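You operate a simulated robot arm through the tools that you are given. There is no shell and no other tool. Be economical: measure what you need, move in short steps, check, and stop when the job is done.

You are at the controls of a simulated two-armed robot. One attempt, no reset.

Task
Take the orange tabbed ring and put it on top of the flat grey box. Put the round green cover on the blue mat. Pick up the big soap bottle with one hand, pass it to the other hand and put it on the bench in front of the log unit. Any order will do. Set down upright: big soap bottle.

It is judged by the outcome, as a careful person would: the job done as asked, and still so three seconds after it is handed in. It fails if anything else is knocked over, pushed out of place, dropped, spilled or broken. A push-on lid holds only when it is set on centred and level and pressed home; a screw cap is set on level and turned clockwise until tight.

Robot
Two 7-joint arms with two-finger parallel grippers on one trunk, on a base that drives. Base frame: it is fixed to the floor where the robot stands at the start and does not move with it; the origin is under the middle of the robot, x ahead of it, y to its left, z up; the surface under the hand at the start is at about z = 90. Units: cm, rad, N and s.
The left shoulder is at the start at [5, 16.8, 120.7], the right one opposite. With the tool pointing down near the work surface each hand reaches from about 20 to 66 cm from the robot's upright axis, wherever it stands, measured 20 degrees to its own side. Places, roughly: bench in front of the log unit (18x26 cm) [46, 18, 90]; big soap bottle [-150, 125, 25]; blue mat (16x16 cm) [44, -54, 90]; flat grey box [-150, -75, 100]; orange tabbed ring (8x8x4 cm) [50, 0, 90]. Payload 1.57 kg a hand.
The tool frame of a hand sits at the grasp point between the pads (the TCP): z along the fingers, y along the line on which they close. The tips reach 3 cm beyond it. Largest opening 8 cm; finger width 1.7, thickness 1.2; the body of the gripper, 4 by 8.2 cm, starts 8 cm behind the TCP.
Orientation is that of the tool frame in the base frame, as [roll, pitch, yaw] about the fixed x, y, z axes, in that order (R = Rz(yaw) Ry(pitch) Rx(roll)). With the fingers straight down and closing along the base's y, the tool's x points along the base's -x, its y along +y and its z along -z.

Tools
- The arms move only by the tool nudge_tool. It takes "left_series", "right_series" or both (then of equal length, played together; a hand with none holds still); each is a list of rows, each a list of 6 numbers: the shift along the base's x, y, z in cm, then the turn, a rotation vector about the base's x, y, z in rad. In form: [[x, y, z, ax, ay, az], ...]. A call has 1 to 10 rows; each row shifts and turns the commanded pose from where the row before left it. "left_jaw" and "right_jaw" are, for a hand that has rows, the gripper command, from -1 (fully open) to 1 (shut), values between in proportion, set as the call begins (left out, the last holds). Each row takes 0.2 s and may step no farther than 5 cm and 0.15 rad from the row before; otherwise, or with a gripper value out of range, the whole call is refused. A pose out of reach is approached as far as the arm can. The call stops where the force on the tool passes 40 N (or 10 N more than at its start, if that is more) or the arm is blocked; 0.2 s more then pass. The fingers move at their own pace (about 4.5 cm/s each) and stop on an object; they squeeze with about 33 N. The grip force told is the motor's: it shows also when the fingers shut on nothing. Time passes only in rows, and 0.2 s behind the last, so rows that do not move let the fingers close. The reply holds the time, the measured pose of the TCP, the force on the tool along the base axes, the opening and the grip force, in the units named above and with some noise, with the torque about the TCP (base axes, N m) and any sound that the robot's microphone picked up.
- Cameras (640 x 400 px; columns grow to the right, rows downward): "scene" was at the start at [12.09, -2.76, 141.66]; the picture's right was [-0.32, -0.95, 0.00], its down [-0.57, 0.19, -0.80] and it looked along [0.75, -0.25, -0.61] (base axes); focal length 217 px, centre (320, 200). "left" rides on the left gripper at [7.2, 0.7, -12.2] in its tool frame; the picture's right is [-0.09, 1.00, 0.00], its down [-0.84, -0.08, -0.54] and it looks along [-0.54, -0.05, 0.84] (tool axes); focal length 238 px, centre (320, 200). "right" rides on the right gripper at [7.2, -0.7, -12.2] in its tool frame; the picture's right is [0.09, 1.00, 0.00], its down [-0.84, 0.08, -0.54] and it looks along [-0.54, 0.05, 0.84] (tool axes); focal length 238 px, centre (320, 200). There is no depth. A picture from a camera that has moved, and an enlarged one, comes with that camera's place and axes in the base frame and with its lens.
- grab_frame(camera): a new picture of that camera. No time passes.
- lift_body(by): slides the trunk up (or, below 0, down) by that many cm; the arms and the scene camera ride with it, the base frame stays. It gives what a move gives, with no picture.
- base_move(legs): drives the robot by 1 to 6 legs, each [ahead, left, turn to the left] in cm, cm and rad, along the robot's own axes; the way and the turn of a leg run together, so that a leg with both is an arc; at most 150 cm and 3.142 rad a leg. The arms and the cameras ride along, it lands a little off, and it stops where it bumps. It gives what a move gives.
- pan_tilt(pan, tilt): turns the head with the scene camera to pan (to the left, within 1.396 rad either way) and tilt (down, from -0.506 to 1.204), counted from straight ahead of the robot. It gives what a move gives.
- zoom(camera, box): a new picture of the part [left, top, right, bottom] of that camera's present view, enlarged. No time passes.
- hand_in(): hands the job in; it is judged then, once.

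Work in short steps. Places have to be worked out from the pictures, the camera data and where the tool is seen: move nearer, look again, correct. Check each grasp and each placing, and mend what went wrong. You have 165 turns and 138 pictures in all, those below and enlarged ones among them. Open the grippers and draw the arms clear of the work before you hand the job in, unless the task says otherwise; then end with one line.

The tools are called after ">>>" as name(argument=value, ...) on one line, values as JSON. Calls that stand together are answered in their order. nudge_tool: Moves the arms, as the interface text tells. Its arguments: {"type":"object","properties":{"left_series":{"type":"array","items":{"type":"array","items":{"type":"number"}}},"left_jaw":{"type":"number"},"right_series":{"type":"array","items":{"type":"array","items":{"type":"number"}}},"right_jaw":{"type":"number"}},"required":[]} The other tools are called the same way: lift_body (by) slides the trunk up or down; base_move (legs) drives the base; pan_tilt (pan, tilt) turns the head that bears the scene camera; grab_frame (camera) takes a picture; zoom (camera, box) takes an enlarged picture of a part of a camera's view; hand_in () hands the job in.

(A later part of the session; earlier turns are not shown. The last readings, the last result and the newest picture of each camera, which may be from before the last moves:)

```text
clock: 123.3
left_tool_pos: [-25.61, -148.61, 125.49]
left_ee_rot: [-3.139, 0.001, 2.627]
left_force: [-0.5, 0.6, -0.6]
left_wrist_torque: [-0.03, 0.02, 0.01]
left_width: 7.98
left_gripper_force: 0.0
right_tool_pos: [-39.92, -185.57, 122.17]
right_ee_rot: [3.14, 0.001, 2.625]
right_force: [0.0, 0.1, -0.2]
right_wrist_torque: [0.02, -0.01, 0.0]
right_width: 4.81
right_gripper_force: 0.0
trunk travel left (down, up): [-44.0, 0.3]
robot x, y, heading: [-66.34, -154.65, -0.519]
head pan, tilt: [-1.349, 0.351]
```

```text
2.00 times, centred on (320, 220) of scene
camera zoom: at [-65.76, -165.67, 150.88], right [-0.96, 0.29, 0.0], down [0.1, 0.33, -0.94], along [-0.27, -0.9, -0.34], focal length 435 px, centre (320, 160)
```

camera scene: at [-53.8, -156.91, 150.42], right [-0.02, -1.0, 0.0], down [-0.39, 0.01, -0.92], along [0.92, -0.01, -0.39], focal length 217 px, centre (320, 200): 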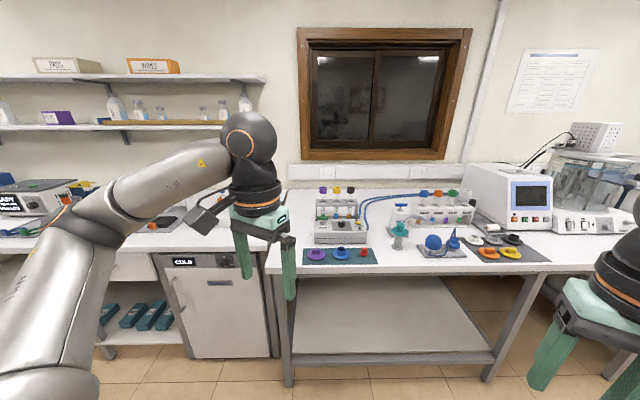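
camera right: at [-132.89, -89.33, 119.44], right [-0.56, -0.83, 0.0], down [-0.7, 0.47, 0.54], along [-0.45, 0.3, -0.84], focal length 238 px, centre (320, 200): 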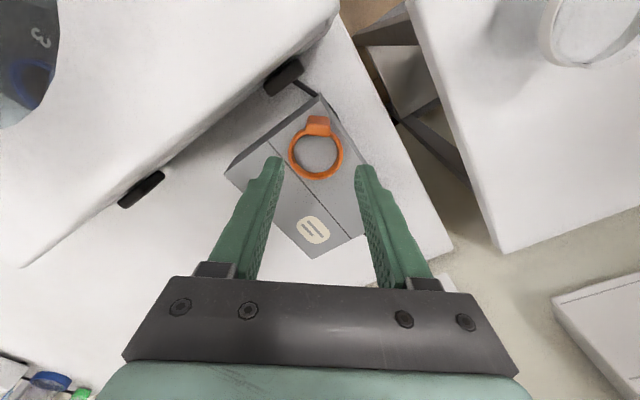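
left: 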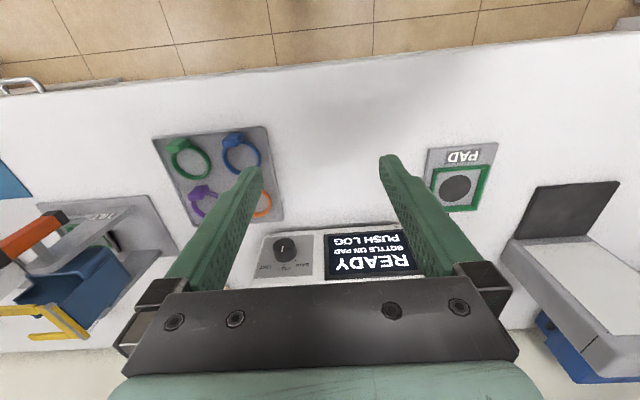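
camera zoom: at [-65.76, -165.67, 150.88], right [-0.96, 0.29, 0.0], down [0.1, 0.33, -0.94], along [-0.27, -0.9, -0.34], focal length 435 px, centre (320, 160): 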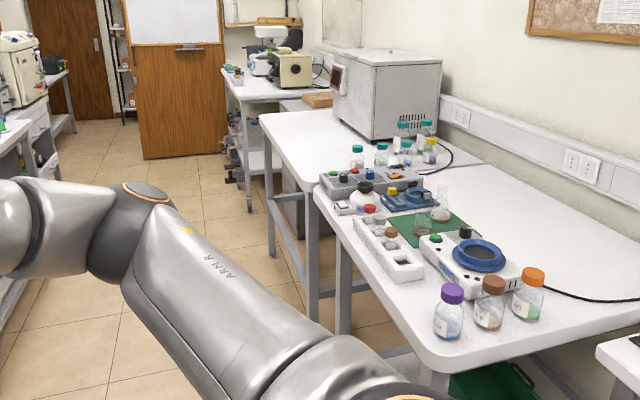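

Not here either. I drive back toward the first bench, viewing it from farther back including the shelves beneath, to look for the green cover.

>>> base_move(legs=[[0, 0, 0.518], [0, 100, 0]])

>>> pan_tilt(pan=0.0, tilt=0.35)

>>> grab_frame(camera="scene")

>>> pan_tilt(pan=0.6, tilt=0.4)

>>> grab_frame(camera="scene")

```text
clock: 129.7
left_tool_pos: [-33.82, -78.82, 125.4]
left_ee_rot: [-3.137, -0.002, -3.125]
left_force: [-0.9, -0.3, -0.4]
left_wrist_torque: [-0.05, 0.02, 0.0]
left_width: 8.01
left_gripper_force: 0.1
right_tool_pos: [-27.52, -117.93, 122.12]
right_ee_rot: [-3.141, 0.001, -3.129]
right_force: [1.2, 1.4, 0.4]
right_wrist_torque: [0.0, 0.01, 0.0]
right_width: 4.8
right_gripper_force: 0.2
trunk travel left (down, up): [-44.0, 0.3]
robot x, y, heading: [-65.76, -104.87, 0.017]
head pan, tilt: [-1.349, 0.351]
stopped in leg 2: the robot was blocked; the commanded pose is now the measured one
```

```text
clock: 131.2
left_tool_pos: [-33.97, -78.98, 125.45]
left_ee_rot: [-3.14, 0.001, -3.124]
left_force: [1.1, -1.2, 0.3]
left_wrist_torque: [0.0, 0.01, -0.02]
left_width: 7.99
left_gripper_force: 0.0
right_tool_pos: [-27.74, -118.12, 122.22]
right_ee_rot: [3.14, 0.001, -3.127]
right_force: [-0.9, 0.2, 0.1]
right_wrist_torque: [0.0, 0.03, 0.01]
right_width: 4.8
right_gripper_force: 0.1
trunk travel left (down, up): [-44.0, 0.3]
robot x, y, heading: [-65.95, -104.92, 0.021]
head pan, tilt: [0.0, 0.351]
```

```text
76 pictures are left
camera scene: at [-52.86, -104.79, 150.88], right [0.02, -1.0, 0.0], down [-0.34, -0.01, -0.94], along [0.94, 0.01, -0.34], focal length 217 px, centre (320, 200)
```

scene: 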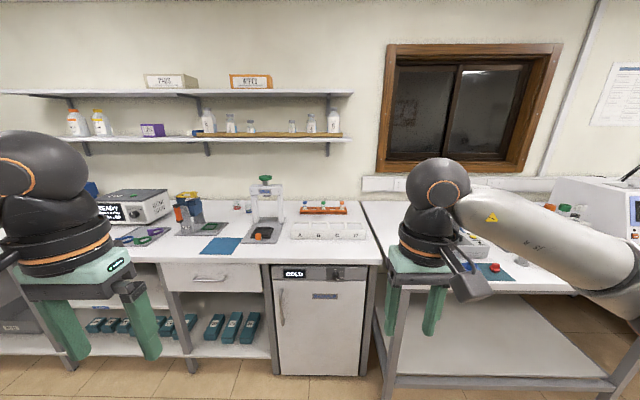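

```text
clock: 132.2
left_tool_pos: [-33.98, -78.98, 125.42]
left_ee_rot: [-3.14, 0.001, -3.125]
left_force: [-0.6, 0.7, 0.2]
left_wrist_torque: [0.0, -0.01, -0.02]
left_width: 7.98
left_gripper_force: 0.2
right_tool_pos: [-27.72, -118.03, 122.19]
right_ee_rot: [3.141, 0.001, -3.125]
right_force: [-0.5, -0.6, 0.5]
right_wrist_torque: [0.01, -0.02, 0.02]
right_width: 4.77
right_gripper_force: 0.1
trunk travel left (down, up): [-44.0, 0.3]
robot x, y, heading: [-66.34, -104.97, 0.015]
head pan, tilt: [0.6, 0.4]
```

```text
75 pictures are left
camera scene: at [-54.6, -99.58, 150.42], right [0.58, -0.82, 0.0], down [-0.32, -0.22, -0.92], along [0.75, 0.53, -0.39], focal length 217 px, centre (320, 200)
```

scene: 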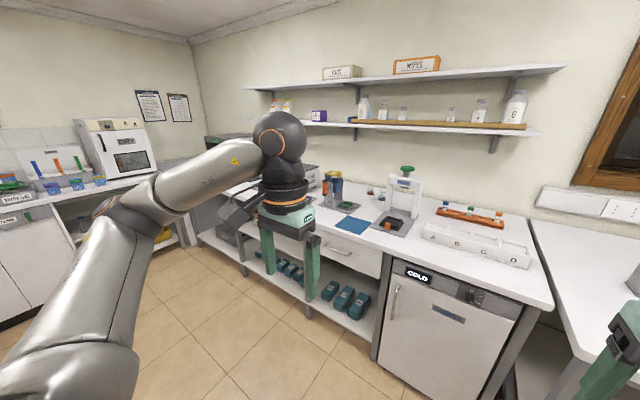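

I was stopped by the SPIN table's corner; I drive ahead away from it, then along the aisle to y about 20 and look at the left part of the first bench.

>>> base_move(legs=[[28, 0, 0], [0, 125, 0]])

>>> pan_tilt(pan=0.5, tilt=0.35)

>>> grab_frame(camera="scene")

>>> pan_tilt(pan=0.0, tilt=0.55)

>>> grab_frame(camera="scene")

```text
clock: 144.8
left_tool_pos: [-11.12, 45.18, 125.63]
left_ee_rot: [-3.14, 0.003, -3.093]
left_force: [0.7, -0.5, 0.0]
left_wrist_torque: [0.02, 0.02, 0.0]
left_width: 8.0
left_gripper_force: 0.0
right_tool_pos: [-3.52, 6.37, 122.27]
right_ee_rot: [3.14, 0.001, -3.097]
right_force: [0.2, -0.5, 0.0]
right_wrist_torque: [-0.02, -0.01, -0.01]
right_width: 4.78
right_gripper_force: 0.1
trunk travel left (down, up): [-44.0, 0.3]
robot x, y, heading: [-42.34, 18.52, 0.047]
head pan, tilt: [0.6, 0.4]
```

```text
clock: 145.5
left_tool_pos: [-11.06, 45.27, 125.52]
left_ee_rot: [-3.139, 0.002, -3.092]
left_force: [-0.3, 0.3, -0.2]
left_wrist_torque: [0.04, 0.0, 0.0]
left_width: 7.98
left_gripper_force: 0.0
right_tool_pos: [-3.57, 6.31, 122.23]
right_ee_rot: [3.139, 0.001, -3.097]
right_force: [-0.8, -0.9, 0.3]
right_wrist_torque: [0.0, -0.03, -0.01]
right_width: 4.8
right_gripper_force: 0.0
trunk travel left (down, up): [-44.0, 0.3]
robot x, y, heading: [-42.26, 18.2, 0.045]
head pan, tilt: [0.499, 0.351]
```

```text
74 pictures are left
camera scene: at [-30.47, 23.28, 150.88], right [0.52, -0.85, 0.0], down [-0.29, -0.18, -0.94], along [0.8, 0.49, -0.34], focal length 217 px, centre (320, 200)
```

scene: 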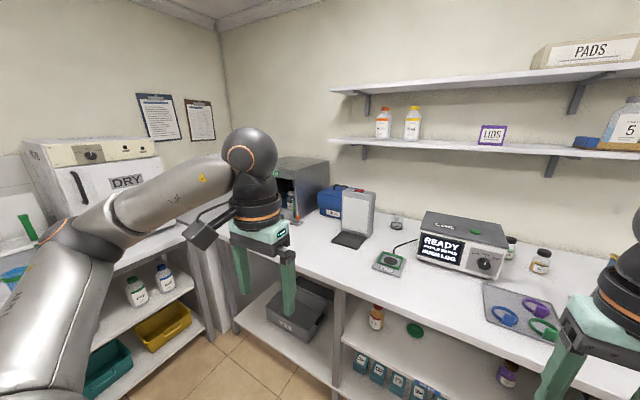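

```text
clock: 146.4
left_tool_pos: [-10.95, 45.2, 125.46]
left_ee_rot: [-3.141, 0.003, -3.094]
left_force: [1.3, 0.3, -0.6]
left_wrist_torque: [0.02, 0.01, -0.01]
left_width: 8.02
left_gripper_force: 0.1
right_tool_pos: [-3.55, 6.35, 122.29]
right_ee_rot: [3.139, 0.001, -3.096]
right_force: [0.0, -1.3, -0.2]
right_wrist_torque: [-0.04, 0.02, 0.01]
right_width: 4.8
right_gripper_force: 0.1
trunk travel left (down, up): [-44.0, 0.3]
robot x, y, heading: [-42.21, 18.36, 0.051]
head pan, tilt: [0.0, 0.55]
```

```text
73 pictures are left
camera scene: at [-29.45, 18.87, 149.05], right [0.05, -1.0, 0.0], down [-0.52, -0.02, -0.85], along [0.85, 0.04, -0.52], focal length 217 px, centre (320, 200)
```

scene: 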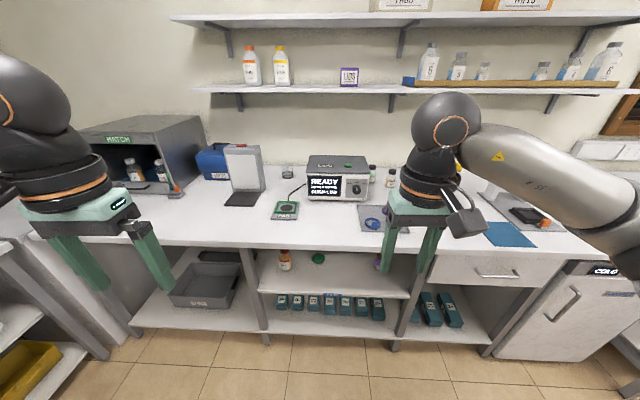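

There it is: a round green disc on the middle shelf under the bench. I enlarge it.

>>> zoom(camera="scene", box=[250, 230, 400, 330])

```text
4.00 times, centred on (325, 280) of scene
camera zoom: at [-29.45, 18.87, 149.05], right [0.05, -1.0, 0.0], down [-0.52, -0.02, -0.85], along [0.85, 0.04, -0.52], focal length 870 px, centre (300, -120)
```

zoom: 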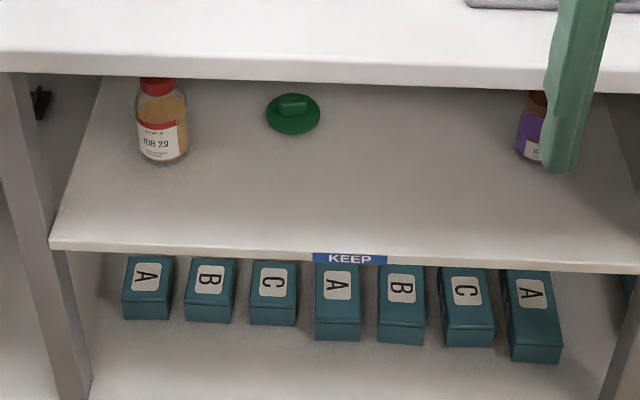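

It is a green cover (about 7 cm) with a bar handle, on the shelf at roughly (52, 24, 62) under the bench. I need a near-horizontal reach with the wrist camera on top, so I test turning the left tool 180° about vertical, and draw the right hand back.

>>> nudge_tool(left_series=[[0, 0, 0, 0, 0, -0.15], [0, 0, 0, 0, 0, -0.15], [0, 0, 0, 0, 0, -0.15], [0, 0, 0, 0, 0, -0.15], [0, 0, 0, 0, 0, -0.15], [0, 0, 0, 0, 0, -0.15], [0, 0, 0, 0, 0, -0.15], [0, 0, 0, 0, 0, -0.15], [0, 0, 0, 0, 0, -0.15], [0, 0, 0, 0, 0, -0.15]], right_series=[[-3, -2, 0, 0, 0, 0], [-3, -2, 0, 0, 0, 0], [-3, -2, 0, 0, 0, 0], [-3, -2, 0, 0, 0, 0], [-2, -2, 0, 0, 0, 0], [0, 0, 0, 0, 0, 0], [0, 0, 0, 0, 0, 0], [0, 0, 0, 0, 0, 0], [0, 0, 0, 0, 0, 0], [0, 0, 0, 0, 0, 0]])

```text
clock: 148.6
left_tool_pos: [-16.89, 37.36, 123.75]
left_ee_rot: [-3.139, 0.001, 1.69]
left_force: [0.8, -0.2, 0.0]
left_wrist_torque: [0.0, -0.01, 0.01]
left_width: 8.0
left_gripper_force: 0.0
left hand out of reach, approached as far as the arm can: row 7, 8, 9, 10
right_tool_pos: [-17.43, -3.74, 122.34]
right_ee_rot: [3.139, 0.003, -3.098]
right_force: [0.6, -0.1, 0.7]
right_wrist_torque: [-0.02, 0.02, -0.01]
right_width: 4.82
right_gripper_force: 0.0
trunk travel left (down, up): [-44.0, 0.3]
robot x, y, heading: [-42.0, 17.68, 0.05]
head pan, tilt: [0.0, 0.55]
```

That way is limited near -1.4 rad. I turn back and try the other way.

>>> nudge_tool(left_series=[[0, 0, 0, 0, 0, 0.15], [0, 0, 0, 0, 0, 0.15], [0, 0, 0, 0, 0, 0.15], [0, 0, 0, 0, 0, 0.15], [0, 0, 0, 0, 0, 0.15], [0, 0, 0, 0, 0, 0.15], [0, 0, 0, 0, 0, 0.15], [0, 0, 0, 0, 0, 0.15], [0, 0, 0, 0, 0, 0.15], [0, 0, 0, 0, 0, 0.15]])

>>> nudge_tool(left_series=[[0, 0, 0, 0, 0, 0.15], [0, 0, 0, 0, 0, 0.15], [0, 0, 0, 0, 0, 0.15], [0, 0, 0, 0, 0, 0.15], [0, 0, 0, 0, 0, 0.15], [0, 0, 0, 0, 0, 0.15], [0, 0, 0, 0, 0, 0.15], [0, 0, 0, 0, 0, 0.15], [0, 0, 0, 0, 0, 0.15], [0, 0, 0, 0, 0, 0.15]])

```text
clock: 150.8
left_tool_pos: [-16.84, 37.69, 123.66]
left_ee_rot: [-3.14, 0.001, -3.092]
left_force: [1.0, -0.1, 0.1]
left_wrist_torque: [-0.02, 0.0, -0.01]
left_width: 7.98
left_gripper_force: 0.0
right_tool_pos: [-17.42, -3.65, 122.41]
right_ee_rot: [3.14, 0.002, -3.097]
right_force: [-0.2, -0.2, -0.2]
right_wrist_torque: [0.01, -0.01, 0.0]
right_width: 4.82
right_gripper_force: 0.0
trunk travel left (down, up): [-44.0, 0.3]
robot x, y, heading: [-42.25, 18.29, 0.047]
head pan, tilt: [0.0, 0.55]
```

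```text
clock: 153.0
left_tool_pos: [-16.87, 37.58, 123.67]
left_ee_rot: [-3.139, 0.001, -1.592]
left_force: [-0.3, 0.6, 0.3]
left_wrist_torque: [-0.02, 0.02, -0.01]
left_width: 8.0
left_gripper_force: 0.1
right_tool_pos: [-17.43, -3.7, 122.38]
right_ee_rot: [3.141, 0.001, -3.097]
right_force: [-0.1, -1.0, 0.8]
right_wrist_torque: [0.0, 0.0, 0.0]
right_width: 4.81
right_gripper_force: 0.1
trunk travel left (down, up): [-44.0, 0.3]
robot x, y, heading: [-42.11, 18.21, 0.052]
head pan, tilt: [0.0, 0.55]
```

The positive direction works so far; continue.

>>> nudge_tool(left_series=[[1, 0, 0, 0, 0, 0.15], [1, 0, 0, 0, 0, 0.15], [1, 0, 0, 0, 0, 0.15], [1, 0, 0, 0, 0, 0.15], [1, 0, 0, 0, 0, 0.15], [1, 0, 0, 0, 0, 0.15], [0, 0, 0, 0, 0, 0.15], [0, 0, 0, 0, 0, 0.15], [0, 0, 0, 0, 0, 0.15], [0, 0, 0, 0, 0, 0.15]])

```text
clock: 155.2
left_tool_pos: [-10.84, 37.48, 123.69]
left_ee_rot: [-3.141, 0.001, -0.09]
left_force: [0.8, -0.6, 0.6]
left_wrist_torque: [0.03, 0.02, 0.04]
left_width: 8.01
left_gripper_force: 0.1
right_tool_pos: [-17.38, -3.74, 122.33]
right_ee_rot: [3.139, 0.002, -3.097]
right_force: [0.4, -0.8, 0.7]
right_wrist_torque: [-0.01, -0.02, 0.02]
right_width: 4.79
right_gripper_force: 0.0
trunk travel left (down, up): [-44.0, 0.3]
robot x, y, heading: [-42.64, 18.41, 0.05]
head pan, tilt: [0.0, 0.55]
```

The flip works. Now I pitch the left tool up toward horizontal-forward (1.2 rad), moving it ahead so the wrist stays off the trunk.

>>> nudge_tool(left_series=[[2.5, 0, 0, 0, -0.12, 0.09], [2.5, 0, 0, 0, -0.15, 0], [2.5, 0, 0, 0, -0.15, 0], [2.5, 0, 0, 0, -0.15, 0], [2.5, 0, 0, 0, -0.15, 0], [2, 0, 0, 0, -0.15, 0], [2, 0, 0, 0, -0.15, 0], [0, 0, 0, 0, -0.15, 0]])

>>> grab_frame(camera="left")

```text
clock: 157.0
left_tool_pos: [5.68, 37.55, 123.84]
left_ee_rot: [-3.123, -1.171, -0.012]
left_force: [0.0, 0.4, 0.2]
left_wrist_torque: [0.01, 0.0, 0.0]
left_width: 8.02
left_gripper_force: 0.0
right_tool_pos: [-17.52, -3.68, 122.34]
right_ee_rot: [3.14, 0.002, -3.095]
right_force: [0.3, -0.1, -1.0]
right_wrist_torque: [-0.01, 0.02, -0.03]
right_width: 4.79
right_gripper_force: 0.1
trunk travel left (down, up): [-44.0, 0.3]
robot x, y, heading: [-42.02, 18.5, 0.053]
head pan, tilt: [0.0, 0.55]
```

```text
71 pictures are left
camera left: at [-2.75, 36.59, 135.22], right [-0.03, -1.0, -0.09], down [-0.83, 0.08, -0.56], along [0.56, 0.06, -0.82], focal length 238 px, centre (320, 200)
```

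left: 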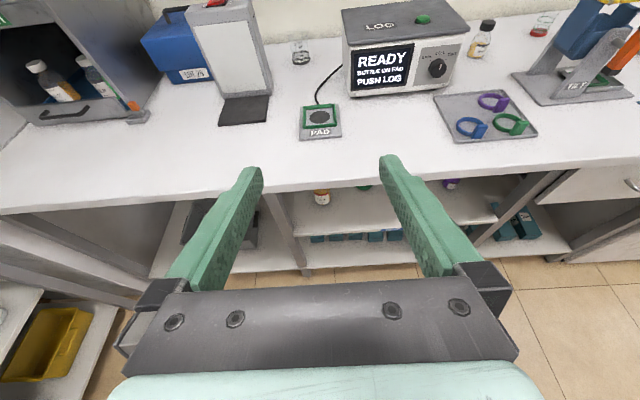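

The hand now points forward with its camera on top, and sees the bench. I lower the trunk to work at shelf height, and tilt the head to watch.

>>> lift_body(by=-43)

>>> base_move(legs=[[0, -13, -0.05], [8, 0, 0]])

>>> nudge_tool(left_series=[[0, 0, -4, 0, 0, 0], [0, 0, -4, 0, 0, 0]])

>>> grab_frame(camera="left")

>>> grab_frame(camera="scene")

```text
refused: -43 is not a number from -40 to 40
```

```text
clock: 159.4
left_tool_pos: [14.92, 22.29, 123.74]
left_ee_rot: [-3.123, -1.167, -0.057]
left_force: [0.2, 0.3, 0.0]
left_wrist_torque: [0.01, -0.01, 0.01]
left_width: 7.99
left_gripper_force: 0.0
right_tool_pos: [-9.98, -17.8, 122.37]
right_ee_rot: [3.14, 0.002, -3.139]
right_force: [1.2, -0.5, 0.2]
right_wrist_torque: [0.0, 0.03, 0.0]
right_width: 4.81
right_gripper_force: 0.2
trunk travel left (down, up): [-44.0, 0.3]
robot x, y, heading: [-33.88, 5.16, 0.004]
head pan, tilt: [0.0, 0.55]
```

```text
clock: 160.1
left_tool_pos: [14.74, 22.02, 115.98]
left_ee_rot: [3.138, -1.177, -0.039]
left_force: [-0.4, -0.4, -3.7]
left_wrist_torque: [-0.01, -0.42, 0.01]
left_width: 8.0
left_gripper_force: 0.0
right_tool_pos: [-10.09, -17.96, 122.28]
right_ee_rot: [3.139, 0.005, -3.14]
right_force: [-0.1, 0.2, -0.1]
right_wrist_torque: [0.02, -0.05, 0.02]
right_width: 4.81
right_gripper_force: 0.0
trunk travel left (down, up): [-44.0, 0.3]
robot x, y, heading: [-34.02, 5.33, 0.003]
head pan, tilt: [0.0, 0.55]
```

```text
70 pictures are left
camera left: at [6.25, 21.64, 127.4], right [-0.08, -0.99, -0.08], down [-0.82, 0.11, -0.56], along [0.57, 0.03, -0.82], focal length 238 px, centre (320, 200)
```

left: 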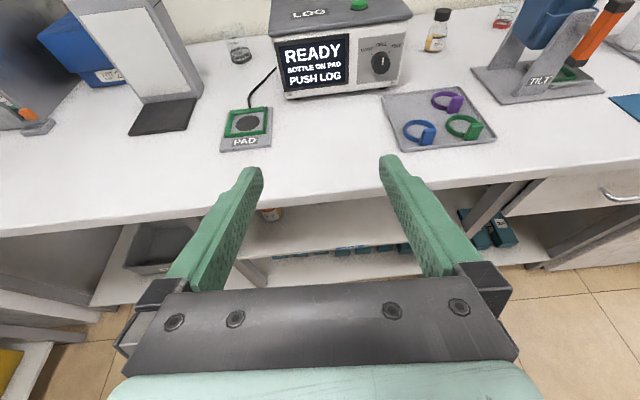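

```text
69 pictures are left
camera scene: at [-21.1, 5.08, 149.06], right [0.0, -1.0, 0.0], down [-0.52, 0.0, -0.85], along [0.85, 0.0, -0.52], focal length 217 px, centre (320, 200)
```

scene: 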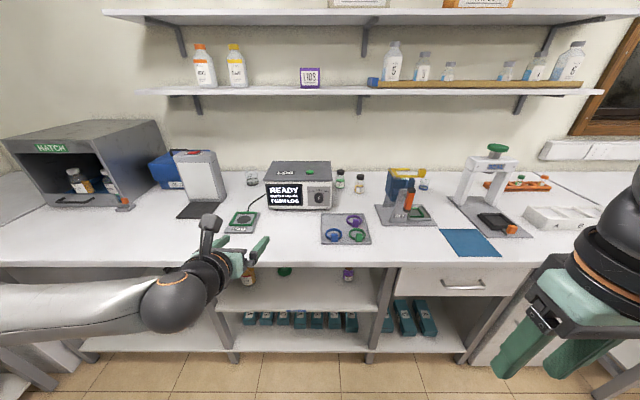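

All clear below. I lower the trunk by 38 and look again.

>>> lift_body(by=-38)

>>> grab_frame(camera="left")

>>> grab_frame(camera="scene")

```text
clock: 163.7
left_tool_pos: [14.76, 22.28, 77.73]
left_ee_rot: [-3.123, -1.169, -0.055]
left_force: [-0.6, -0.3, -0.1]
left_wrist_torque: [0.02, 0.0, 0.0]
left_width: 8.02
left_gripper_force: 0.1
right_tool_pos: [-10.03, -17.94, 84.32]
right_ee_rot: [3.14, 0.001, -3.14]
right_force: [-0.1, 0.1, 0.6]
right_wrist_torque: [0.0, -0.01, 0.03]
right_width: 4.8
right_gripper_force: 0.2
trunk travel left (down, up): [-6.0, 38.3]
robot x, y, heading: [-34.0, 5.27, -0.001]
head pan, tilt: [0.0, 0.55]
```

```text
68 pictures are left
camera left: at [6.31, 21.69, 89.09], right [-0.08, -0.99, -0.09], down [-0.82, 0.11, -0.56], along [0.56, 0.03, -0.83], focal length 238 px, centre (320, 200)
```

left: 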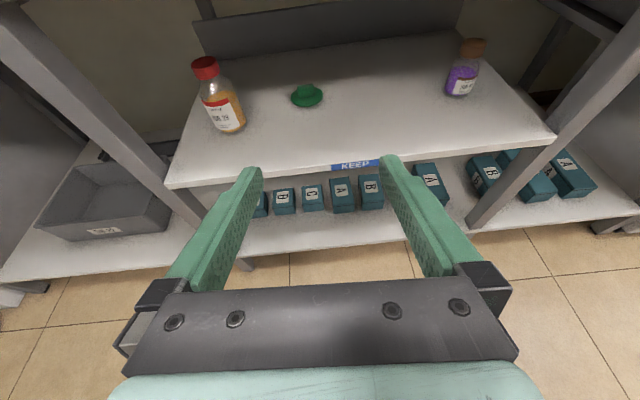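

```text
67 pictures are left
camera scene: at [-21.03, 5.17, 111.05], right [0.0, -1.0, 0.0], down [-0.52, 0.0, -0.85], along [0.85, 0.0, -0.52], focal length 217 px, centre (320, 200)
```

scene: 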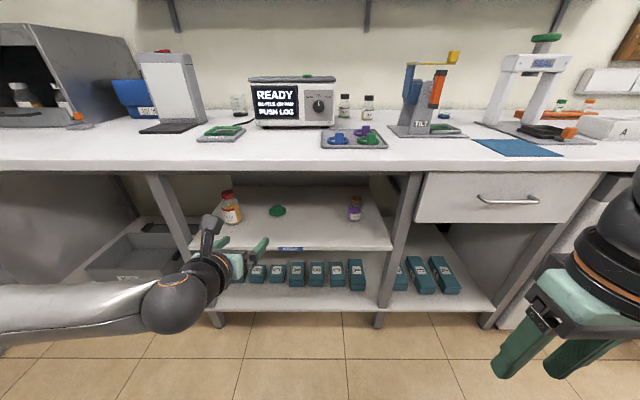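

Triangulated: shelf surface about z 57.5, its front edge x about 33.5, cover at about (55, 23.4). I lower the hand and drive ahead 17 cm.

>>> nudge_tool(left_series=[[0, 0, -4, 0, 0, 0], [0, 0, -4, 0, 0, 0], [0, 0, -2, 0, 0, 0]])

>>> base_move(legs=[[17, 0, 0]])

>>> grab_frame(camera="left")

>>> grab_frame(camera="scene")

```text
clock: 164.5
left_tool_pos: [14.71, 22.32, 76.77]
left_ee_rot: [-3.125, -1.168, -0.057]
left_force: [0.0, -0.4, -0.5]
left_wrist_torque: [-0.03, -0.02, 0.01]
left_width: 8.01
left_gripper_force: 0.1
left hand out of reach, approached as far as the arm can: row 1, 2, 3
right_tool_pos: [-10.04, -17.93, 84.31]
right_ee_rot: [3.141, 0.001, -3.14]
right_force: [0.4, -0.6, -0.3]
right_wrist_torque: [-0.01, -0.01, 0.0]
right_width: 4.79
right_gripper_force: 0.1
trunk travel left (down, up): [-6.0, 38.3]
robot x, y, heading: [-33.98, 4.95, 0.0]
head pan, tilt: [0.0, 0.55]
```

```text
clock: 166.0
left_tool_pos: [31.52, 22.31, 76.76]
left_ee_rot: [-3.125, -1.168, -0.054]
left_force: [0.4, -0.1, 0.0]
left_wrist_torque: [-0.03, -0.01, 0.0]
left_width: 7.99
left_gripper_force: 0.1
right_tool_pos: [7.03, -17.76, 84.34]
right_ee_rot: [3.139, 0.002, -3.138]
right_force: [-0.5, 0.2, 0.5]
right_wrist_torque: [-0.03, 0.01, -0.04]
right_width: 4.79
right_gripper_force: 0.0
trunk travel left (down, up): [-6.0, 38.3]
robot x, y, heading: [-16.64, 4.72, 0.004]
head pan, tilt: [0.0, 0.55]
```

```text
66 pictures are left
camera left: at [23.24, 21.85, 88.14], right [-0.07, -0.99, -0.09], down [-0.82, 0.11, -0.56], along [0.56, 0.03, -0.83], focal length 238 px, centre (320, 200)
```

left: 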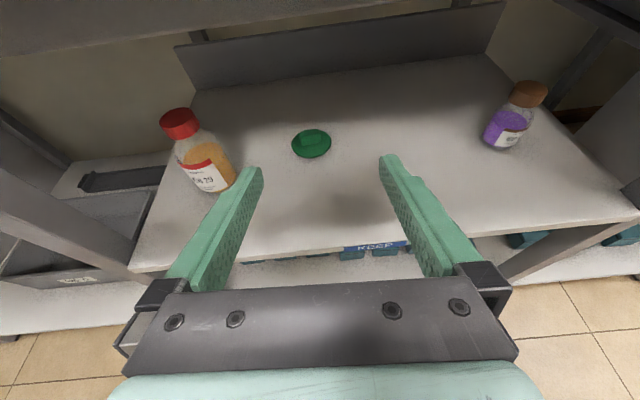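

```text
65 pictures are left
camera scene: at [-4.11, 5.25, 111.05], right [0.0, -1.0, 0.0], down [-0.52, 0.0, -0.85], along [0.85, 0.0, -0.52], focal length 217 px, centre (320, 200)
```

scene: 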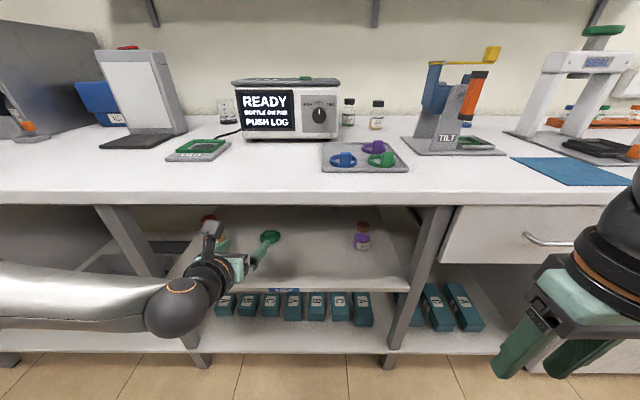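

The arm cannot go lower in that posture, so I use the trunk: down 5.8, then try forward-and-down.

>>> lift_body(by=-5.8)

>>> nudge_tool(left_series=[[3, 0.2, -1.5, 0, 0, 0], [3, 0.2, -1.5, 0, 0, 0]])

>>> zoom(camera="left", box=[220, 80, 420, 240])

```text
clock: 167.0
left_tool_pos: [31.63, 22.31, 70.87]
left_ee_rot: [-3.125, -1.168, -0.053]
left_force: [0.4, -0.8, 1.6]
left_wrist_torque: [0.0, -0.01, 0.0]
left_width: 7.96
left_gripper_force: 0.1
right_tool_pos: [6.99, -17.84, 78.56]
right_ee_rot: [3.139, 0.002, -3.138]
right_force: [-1.0, 0.6, -0.5]
right_wrist_torque: [0.02, 0.0, 0.01]
right_width: 4.79
right_gripper_force: 0.0
trunk travel left (down, up): [-0.2, 44.1]
robot x, y, heading: [-16.88, 4.97, 0.002]
head pan, tilt: [0.0, 0.55]
```

```text
clock: 167.6
left_tool_pos: [37.4, 22.38, 68.47]
left_ee_rot: [-3.12, -1.162, -0.053]
left_force: [1.0, 0.1, -0.3]
left_wrist_torque: [0.0, -0.03, -0.01]
left_width: 8.03
left_gripper_force: 0.0
left hand out of reach, approached as far as the arm can: row 2
right_tool_pos: [6.82, -17.67, 78.55]
right_ee_rot: [3.14, 0.001, -3.137]
right_force: [1.3, -0.3, 0.6]
right_wrist_torque: [0.02, 0.01, 0.01]
right_width: 4.81
right_gripper_force: 0.0
trunk travel left (down, up): [-0.2, 44.1]
robot x, y, heading: [-17.39, 5.48, 0.009]
head pan, tilt: [0.0, 0.55]
```

```text
2.50 times, centred on (320, 160) of left
camera zoom: at [29.21, 21.65, 79.99], right [-0.07, -0.99, -0.09], down [-0.83, 0.11, -0.55], along [0.56, 0.04, -0.83], focal length 596 px, centre (320, 300)
```

zoom: 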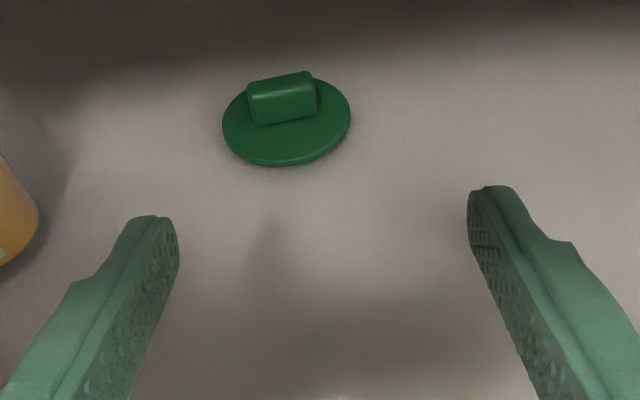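

The bar handle is turned a little (its right end farther). I yaw the tool by +0.15 and go on forward and down in steps.

>>> nudge_tool(left_series=[[2, 0.2, -1, 0, 0, 0.05], [2, 0.2, -1, 0, 0, 0.05], [2, 0, -1, 0, 0, 0.05]])

>>> zoom(camera="left", box=[220, 80, 420, 240])

>>> grab_frame(camera="scene")

```text
clock: 168.4
left_tool_pos: [43.69, 23.14, 65.73]
left_ee_rot: [-3.123, -1.167, 0.095]
left_force: [-0.2, -0.5, 0.7]
left_wrist_torque: [0.0, 0.01, -0.01]
left_width: 8.0
left_gripper_force: 0.0
right_tool_pos: [6.9, -17.84, 78.56]
right_ee_rot: [3.141, 0.002, -3.137]
right_force: [-0.4, -0.2, -0.5]
right_wrist_torque: [0.01, 0.0, 0.0]
right_width: 4.81
right_gripper_force: 0.1
trunk travel left (down, up): [-0.2, 44.1]
robot x, y, heading: [-17.27, 4.92, 0.006]
head pan, tilt: [0.0, 0.55]
```

```text
2.50 times, centred on (320, 160) of left
camera zoom: at [35.48, 21.25, 77.04], right [0.08, -0.99, -0.09], down [-0.83, -0.01, -0.56], along [0.55, 0.12, -0.83], focal length 596 px, centre (320, 300)
```

zoom: 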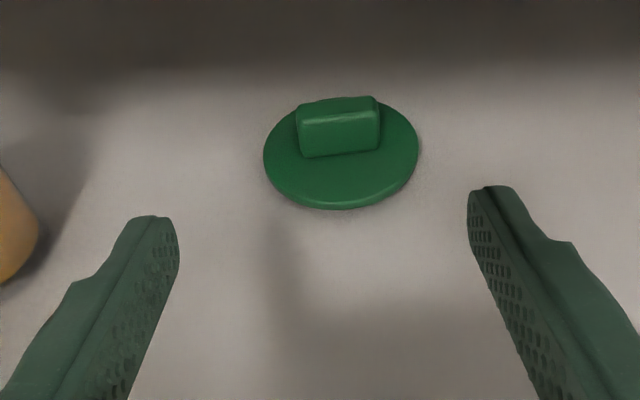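

```text
62 pictures are left
camera scene: at [-4.11, 5.25, 105.26], right [0.0, -1.0, 0.0], down [-0.52, 0.0, -0.85], along [0.85, 0.0, -0.52], focal length 217 px, centre (320, 200)
```

scene: 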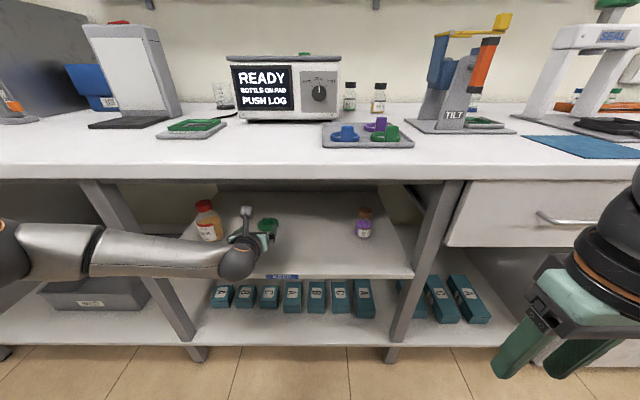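

The elbow sticks out to the left near the bench leg because the arm is folded. I back the base 11 cm, so the arm works straighter, then extend.

>>> base_move(legs=[[-11, 0, 0]])

>>> nudge_tool(left_series=[[3, 0, 0, 0, 0, 0], [3, 0, 0, 0, 0, 0], [3, 0, 0, 0, 0, 0], [2, 0, 0, 0, 0, 0]])

>>> grab_frame(camera="scene")

```text
clock: 169.5
left_tool_pos: [33.27, 22.93, 65.65]
left_ee_rot: [-3.125, -1.168, 0.094]
left_force: [-0.5, 0.1, -0.4]
left_wrist_torque: [-0.03, -0.01, 0.01]
left_width: 7.97
left_gripper_force: 0.0
right_tool_pos: [-3.54, -17.83, 78.64]
right_ee_rot: [3.141, 0.002, -3.141]
right_force: [-0.2, -0.1, -0.2]
right_wrist_torque: [0.04, 0.02, 0.02]
right_width: 4.8
right_gripper_force: 0.0
trunk travel left (down, up): [-0.2, 44.1]
robot x, y, heading: [-27.43, 5.38, 0.002]
head pan, tilt: [0.0, 0.55]
```

```text
clock: 170.5
left_tool_pos: [44.21, 23.0, 65.51]
left_ee_rot: [-3.121, -1.166, 0.092]
left_force: [-0.1, -0.7, -0.4]
left_wrist_torque: [0.03, 0.02, 0.02]
left_width: 8.0
left_gripper_force: 0.0
right_tool_pos: [-3.44, -17.81, 78.69]
right_ee_rot: [-3.141, 0.001, -3.14]
right_force: [0.4, -0.5, -0.3]
right_wrist_torque: [-0.02, -0.01, 0.02]
right_width: 4.79
right_gripper_force: 0.0
trunk travel left (down, up): [-0.2, 44.1]
robot x, y, heading: [-27.73, 5.18, 0.003]
head pan, tilt: [0.0, 0.55]
```

```text
61 pictures are left
camera scene: at [-14.49, 5.19, 105.25], right [0.0, -1.0, 0.0], down [-0.52, 0.0, -0.85], along [0.85, 0.0, -0.52], focal length 217 px, centre (320, 200)
```

scene: 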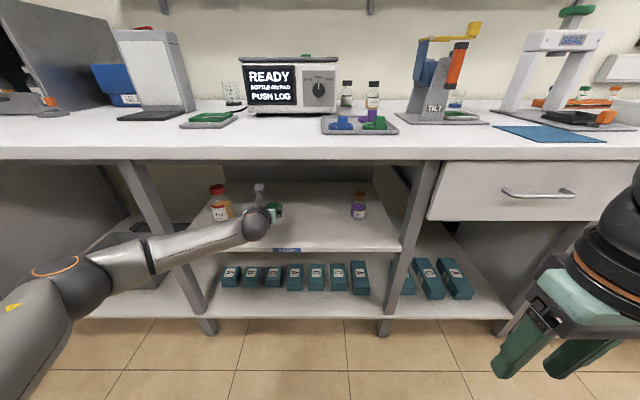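

The posture is better. I look from the wrist camera and advance.

>>> nudge_tool(left_series=[[2, 0, -0.8, 0, 0, 0], [2, 0, -0.8, 0, 0, 0], [1, 0, -0.8, 0, 0, 0]])

>>> zoom(camera="left", box=[220, 100, 420, 260])

>>> zoom(camera="scene", box=[180, 170, 380, 290])

```text
clock: 171.3
left_tool_pos: [49.22, 22.97, 63.2]
left_ee_rot: [-3.122, -1.168, 0.094]
left_force: [0.2, -0.3, -0.9]
left_wrist_torque: [0.02, -0.01, 0.01]
left_width: 7.99
left_gripper_force: 0.1
right_tool_pos: [-3.44, -17.79, 78.69]
right_ee_rot: [3.141, 0.003, -3.141]
right_force: [0.4, -1.0, 0.2]
right_wrist_torque: [0.03, 0.0, -0.02]
right_width: 4.8
right_gripper_force: 0.1
trunk travel left (down, up): [-0.2, 44.1]
robot x, y, heading: [-27.03, 5.31, 0.003]
head pan, tilt: [0.0, 0.55]
```

```text
2.50 times, centred on (320, 180) of left
camera zoom: at [41.13, 21.08, 74.51], right [0.07, -0.99, -0.09], down [-0.83, -0.01, -0.56], along [0.55, 0.12, -0.83], focal length 596 px, centre (320, 250)
```

zoom: 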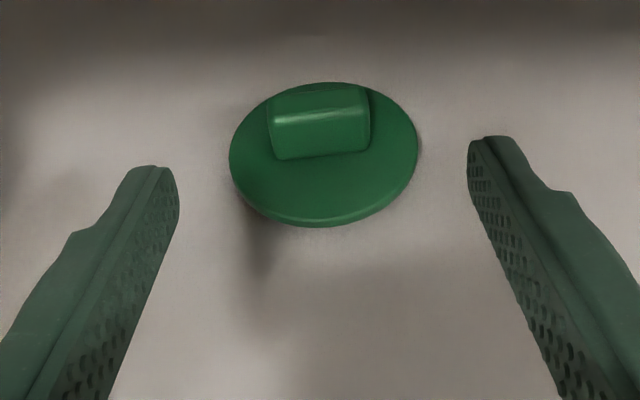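

```text
3.20 times, centred on (280, 230) of scene
camera zoom: at [-14.48, 5.19, 105.25], right [0.0, -1.0, 0.0], down [-0.52, 0.0, -0.85], along [0.85, 0.0, -0.52], focal length 696 px, centre (448, 104)
```

zoom: 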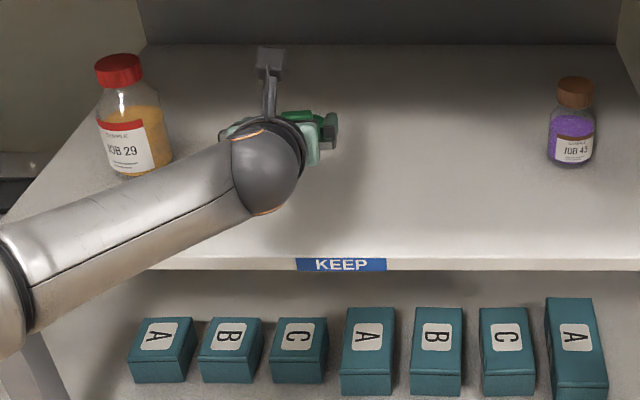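

Alignment is good; the bar is about 3.4 cm wide at about (56.3, 23.6, 60). I pre-close to 5.6 cm and advance to straddle the bar above the disc.

>>> nudge_tool(left_series=[[2, 0.2, -0.3, 0, 0, 0], [2, 0.2, -0.3, 0, 0, 0], [1.2, 0.1, -0.4, 0, 0, 0]], left_jaw=-0.4)

>>> zoom(camera="left", box=[220, 100, 420, 260])

```text
clock: 172.1
left_tool_pos: [53.03, 24.01, 62.2]
left_ee_rot: [-3.123, -1.169, 0.092]
left_force: [0.6, -0.7, 0.4]
left_wrist_torque: [-0.02, 0.0, 0.0]
left_width: 5.61
left_gripper_force: 0.1
left hand out of reach, approached as far as the arm can: row 2, 3
right_tool_pos: [-3.52, -17.8, 78.61]
right_ee_rot: [3.14, 0.003, -3.141]
right_force: [-0.5, 0.2, 0.4]
right_wrist_torque: [-0.04, 0.0, 0.02]
right_width: 4.8
right_gripper_force: 0.2
trunk travel left (down, up): [-0.2, 44.1]
robot x, y, heading: [-27.5, 5.14, 0.003]
head pan, tilt: [0.0, 0.55]
```

```text
2.50 times, centred on (320, 180) of left
camera zoom: at [44.86, 22.19, 73.45], right [0.07, -0.99, -0.09], down [-0.83, -0.01, -0.56], along [0.55, 0.12, -0.83], focal length 596 px, centre (320, 250)
```

zoom: 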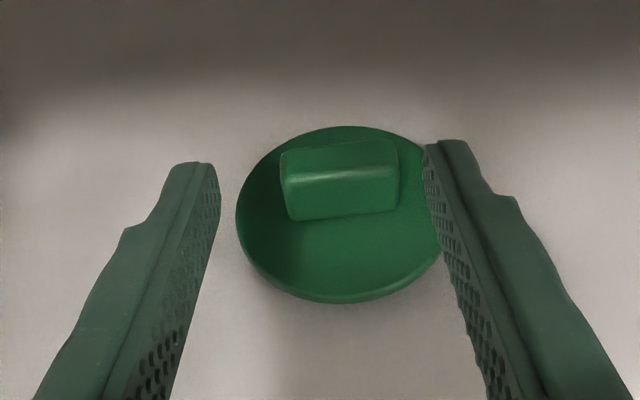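

The arm is at its reach limit and needs 1.5 cm more ahead and 0.6 cm to the right; I creep the base ahead 2 cm and shift the hand.

>>> base_move(legs=[[2, 0, 0]])

>>> nudge_tool(left_series=[[0, -0.6, 0, 0, 0, 0]])

>>> zoom(camera="left", box=[220, 100, 420, 260])

```text
clock: 172.9
left_tool_pos: [55.08, 24.05, 62.03]
left_ee_rot: [-3.124, -1.168, 0.095]
left_force: [-1.1, -0.3, -0.4]
left_wrist_torque: [0.02, 0.0, 0.0]
left_width: 5.62
left_gripper_force: 0.1
right_tool_pos: [-1.49, -17.89, 78.56]
right_ee_rot: [3.141, 0.002, -3.138]
right_force: [0.1, 0.8, 0.0]
right_wrist_torque: [0.0, -0.01, -0.03]
right_width: 4.82
right_gripper_force: 0.0
trunk travel left (down, up): [-0.2, 44.1]
robot x, y, heading: [-25.39, 5.3, -0.001]
head pan, tilt: [0.0, 0.55]
```

```text
clock: 173.3
left_tool_pos: [54.92, 23.47, 62.08]
left_ee_rot: [-3.123, -1.168, 0.094]
left_force: [-0.2, -0.4, -0.3]
left_wrist_torque: [-0.03, 0.0, 0.03]
left_width: 5.61
left_gripper_force: 0.0
right_tool_pos: [-1.47, -17.86, 78.59]
right_ee_rot: [3.138, 0.002, -3.139]
right_force: [-0.3, 0.7, 0.2]
right_wrist_torque: [0.02, -0.03, 0.0]
right_width: 4.78
right_gripper_force: 0.0
trunk travel left (down, up): [-0.2, 44.1]
robot x, y, heading: [-25.23, 4.88, 0.004]
head pan, tilt: [0.0, 0.55]
```

```text
2.50 times, centred on (320, 180) of left
camera zoom: at [46.81, 21.64, 73.48], right [0.07, -0.99, -0.09], down [-0.83, -0.01, -0.56], along [0.55, 0.12, -0.83], focal length 596 px, centre (320, 250)
```

zoom: 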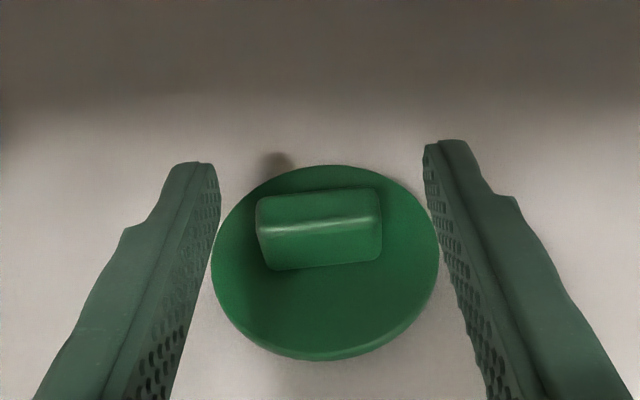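

The fingertips straddle the bar. I lower gently until near the disc, watching force.

>>> nudge_tool(left_series=[[0, 0, -0.4, 0, 0, 0], [0, 0, -0.3, 0, 0, 0], [0, 0, -0.3, 0, 0, 0], [0, 0, -0.3, 0, 0, 0]])

>>> zoom(camera="left", box=[220, 100, 420, 260])

```text
clock: 174.3
left_tool_pos: [54.66, 23.71, 60.74]
left_ee_rot: [-3.123, -1.169, 0.093]
left_force: [0.3, 0.0, -0.3]
left_wrist_torque: [0.03, 0.0, 0.02]
left_width: 5.59
left_gripper_force: 0.1
left hand out of reach, approached as far as the arm can: row 1
right_tool_pos: [-1.39, -17.74, 78.57]
right_ee_rot: [3.14, 0.003, -3.139]
right_force: [-0.3, 0.0, 0.4]
right_wrist_torque: [-0.02, -0.01, -0.03]
right_width: 4.8
right_gripper_force: 0.0
trunk travel left (down, up): [-0.2, 44.1]
robot x, y, heading: [-25.27, 5.25, 0.005]
head pan, tilt: [0.0, 0.55]
```

```text
2.50 times, centred on (320, 180) of left
camera zoom: at [46.45, 21.85, 72.06], right [0.07, -0.99, -0.09], down [-0.83, -0.01, -0.56], along [0.55, 0.12, -0.82], focal length 596 px, centre (320, 250)
```

zoom: 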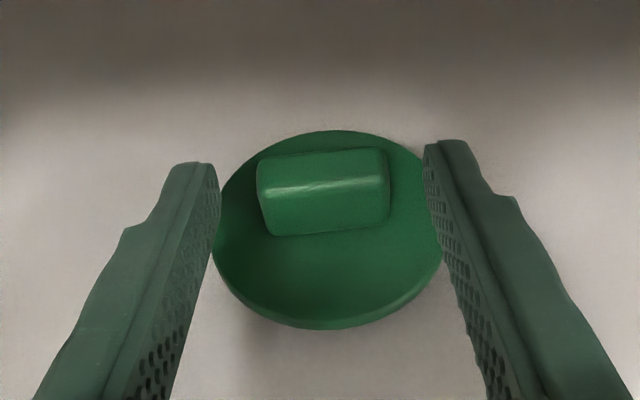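

Still no contact; 0.6 cm lower, then close and check.

>>> nudge_tool(left_series=[[0, 0, -0.3, 0, 0, 0], [0, 0, -0.3, 0, 0, 0]])

>>> nudge_tool(left_series=[[0, 0, 0, 0, 0, 0], [0, 0, 0, 0, 0, 0], [0, 0, 0, 0, 0, 0]], left_jaw=1)

>>> zoom(camera="left", box=[220, 100, 420, 260])

```text
clock: 174.9
left_tool_pos: [54.51, 23.57, 60.43]
left_ee_rot: [-3.126, -1.169, 0.096]
left_force: [-0.5, 0.7, 0.2]
left_wrist_torque: [0.01, -0.04, 0.0]
left_width: 5.59
left_gripper_force: 0.0
left hand out of reach, approached as far as the arm can: row 1
right_tool_pos: [-1.42, -17.93, 78.55]
right_ee_rot: [3.139, 0.002, -3.139]
right_force: [0.6, 0.4, 0.6]
right_wrist_torque: [0.04, 0.0, 0.01]
right_width: 4.78
right_gripper_force: 0.1
trunk travel left (down, up): [-0.2, 44.1]
robot x, y, heading: [-25.73, 5.42, 0.001]
head pan, tilt: [0.0, 0.55]
```

```text
clock: 175.7
left_tool_pos: [54.64, 23.64, 60.47]
left_ee_rot: [-3.125, -1.168, 0.093]
left_force: [0.7, -0.1, -0.5]
left_wrist_torque: [-0.01, -0.01, 0.0]
left_width: 3.7
left_gripper_force: 29.9
right_tool_pos: [-1.38, -17.86, 78.64]
right_ee_rot: [3.14, 0.001, -3.14]
right_force: [0.3, -0.3, -0.5]
right_wrist_torque: [-0.03, 0.02, 0.02]
right_width: 4.8
right_gripper_force: 0.1
trunk travel left (down, up): [-0.2, 44.1]
robot x, y, heading: [-25.12, 5.51, 0.007]
head pan, tilt: [0.0, 0.55]
```

```text
2.50 times, centred on (320, 180) of left
camera zoom: at [46.39, 21.81, 71.72], right [0.07, -0.99, -0.09], down [-0.83, -0.01, -0.56], along [0.55, 0.12, -0.83], focal length 596 px, centre (320, 250)
```

zoom: 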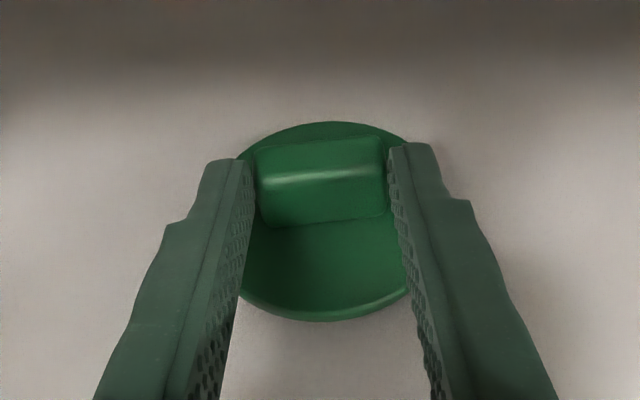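

Gripped at 3.7 cm. I lift 3 cm with the trunk and check, then back out.

>>> lift_body(by=3)

>>> zoom(camera="left", box=[220, 100, 420, 260])

>>> base_move(legs=[[-32, 0, 0]])

>>> lift_body(by=38)

>>> grab_frame(camera="left")

```text
clock: 176.5
left_tool_pos: [54.57, 23.7, 63.33]
left_ee_rot: [-3.126, -1.169, 0.094]
left_force: [0.4, 0.6, -0.5]
left_wrist_torque: [0.0, -0.01, 0.01]
left_width: 3.69
left_gripper_force: 32.8
right_tool_pos: [-1.58, -17.8, 81.57]
right_ee_rot: [3.14, 0.001, 3.141]
right_force: [-0.4, 0.5, 0.7]
right_wrist_torque: [-0.02, -0.01, 0.02]
right_width: 4.82
right_gripper_force: 0.0
trunk travel left (down, up): [-3.2, 41.1]
robot x, y, heading: [-25.54, 5.11, 0.001]
head pan, tilt: [0.0, 0.55]
```

```text
2.50 times, centred on (320, 180) of left
camera zoom: at [46.4, 21.81, 74.72], right [0.07, -0.99, -0.09], down [-0.83, -0.01, -0.56], along [0.55, 0.12, -0.83], focal length 596 px, centre (320, 250)
```

zoom: 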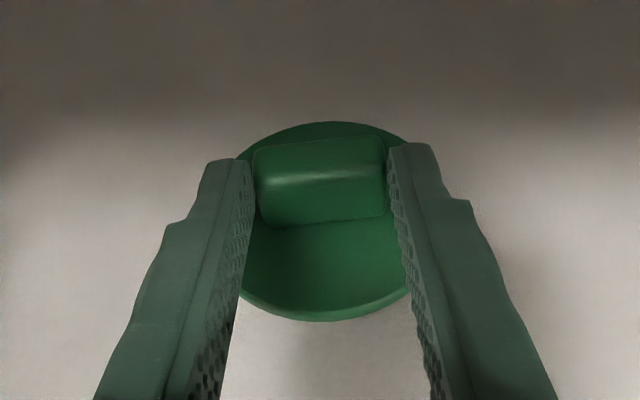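

```text
clock: 178.6
left_tool_pos: [22.36, 23.83, 63.37]
left_ee_rot: [-3.124, -1.168, 0.098]
left_force: [0.2, 0.8, -0.9]
left_wrist_torque: [-0.02, 0.04, 0.01]
left_width: 3.72
left_gripper_force: 33.0
right_tool_pos: [-33.48, -17.85, 81.55]
right_ee_rot: [3.14, 0.002, -3.135]
right_force: [0.9, 0.1, -0.4]
right_wrist_torque: [-0.01, 0.02, 0.01]
right_width: 4.8
right_gripper_force: 0.0
trunk travel left (down, up): [-3.2, 41.1]
robot x, y, heading: [-57.37, 5.2, 0.005]
head pan, tilt: [0.0, 0.55]
```

```text
clock: 182.3
left_tool_pos: [22.41, 23.81, 101.3]
left_ee_rot: [-3.124, -1.169, 0.097]
left_force: [0.2, -0.4, 0.3]
left_wrist_torque: [0.02, 0.01, 0.02]
left_width: 3.66
left_gripper_force: 33.4
right_tool_pos: [-33.38, -17.96, 119.55]
right_ee_rot: [3.14, 0.0, -3.137]
right_force: [-0.5, 0.3, 0.4]
right_wrist_torque: [0.0, -0.02, 0.02]
right_width: 4.81
right_gripper_force: 0.1
trunk travel left (down, up): [-41.2, 3.1]
robot x, y, heading: [-57.34, 4.73, 0.005]
head pan, tilt: [0.0, 0.55]
```

```text
53 pictures are left
camera left: at [14.25, 21.91, 112.71], right [0.08, -0.99, -0.09], down [-0.83, -0.01, -0.56], along [0.55, 0.12, -0.83], focal length 238 px, centre (320, 200)
```

left: 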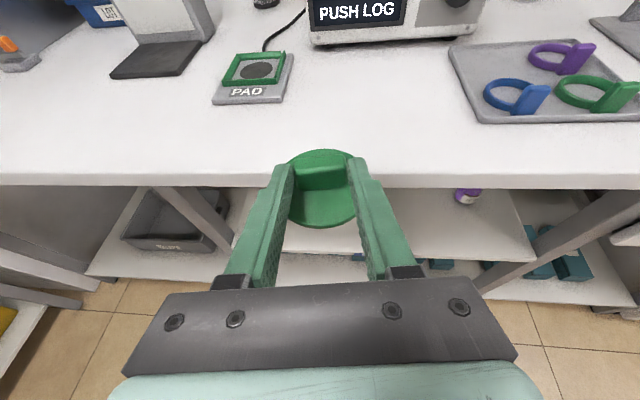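

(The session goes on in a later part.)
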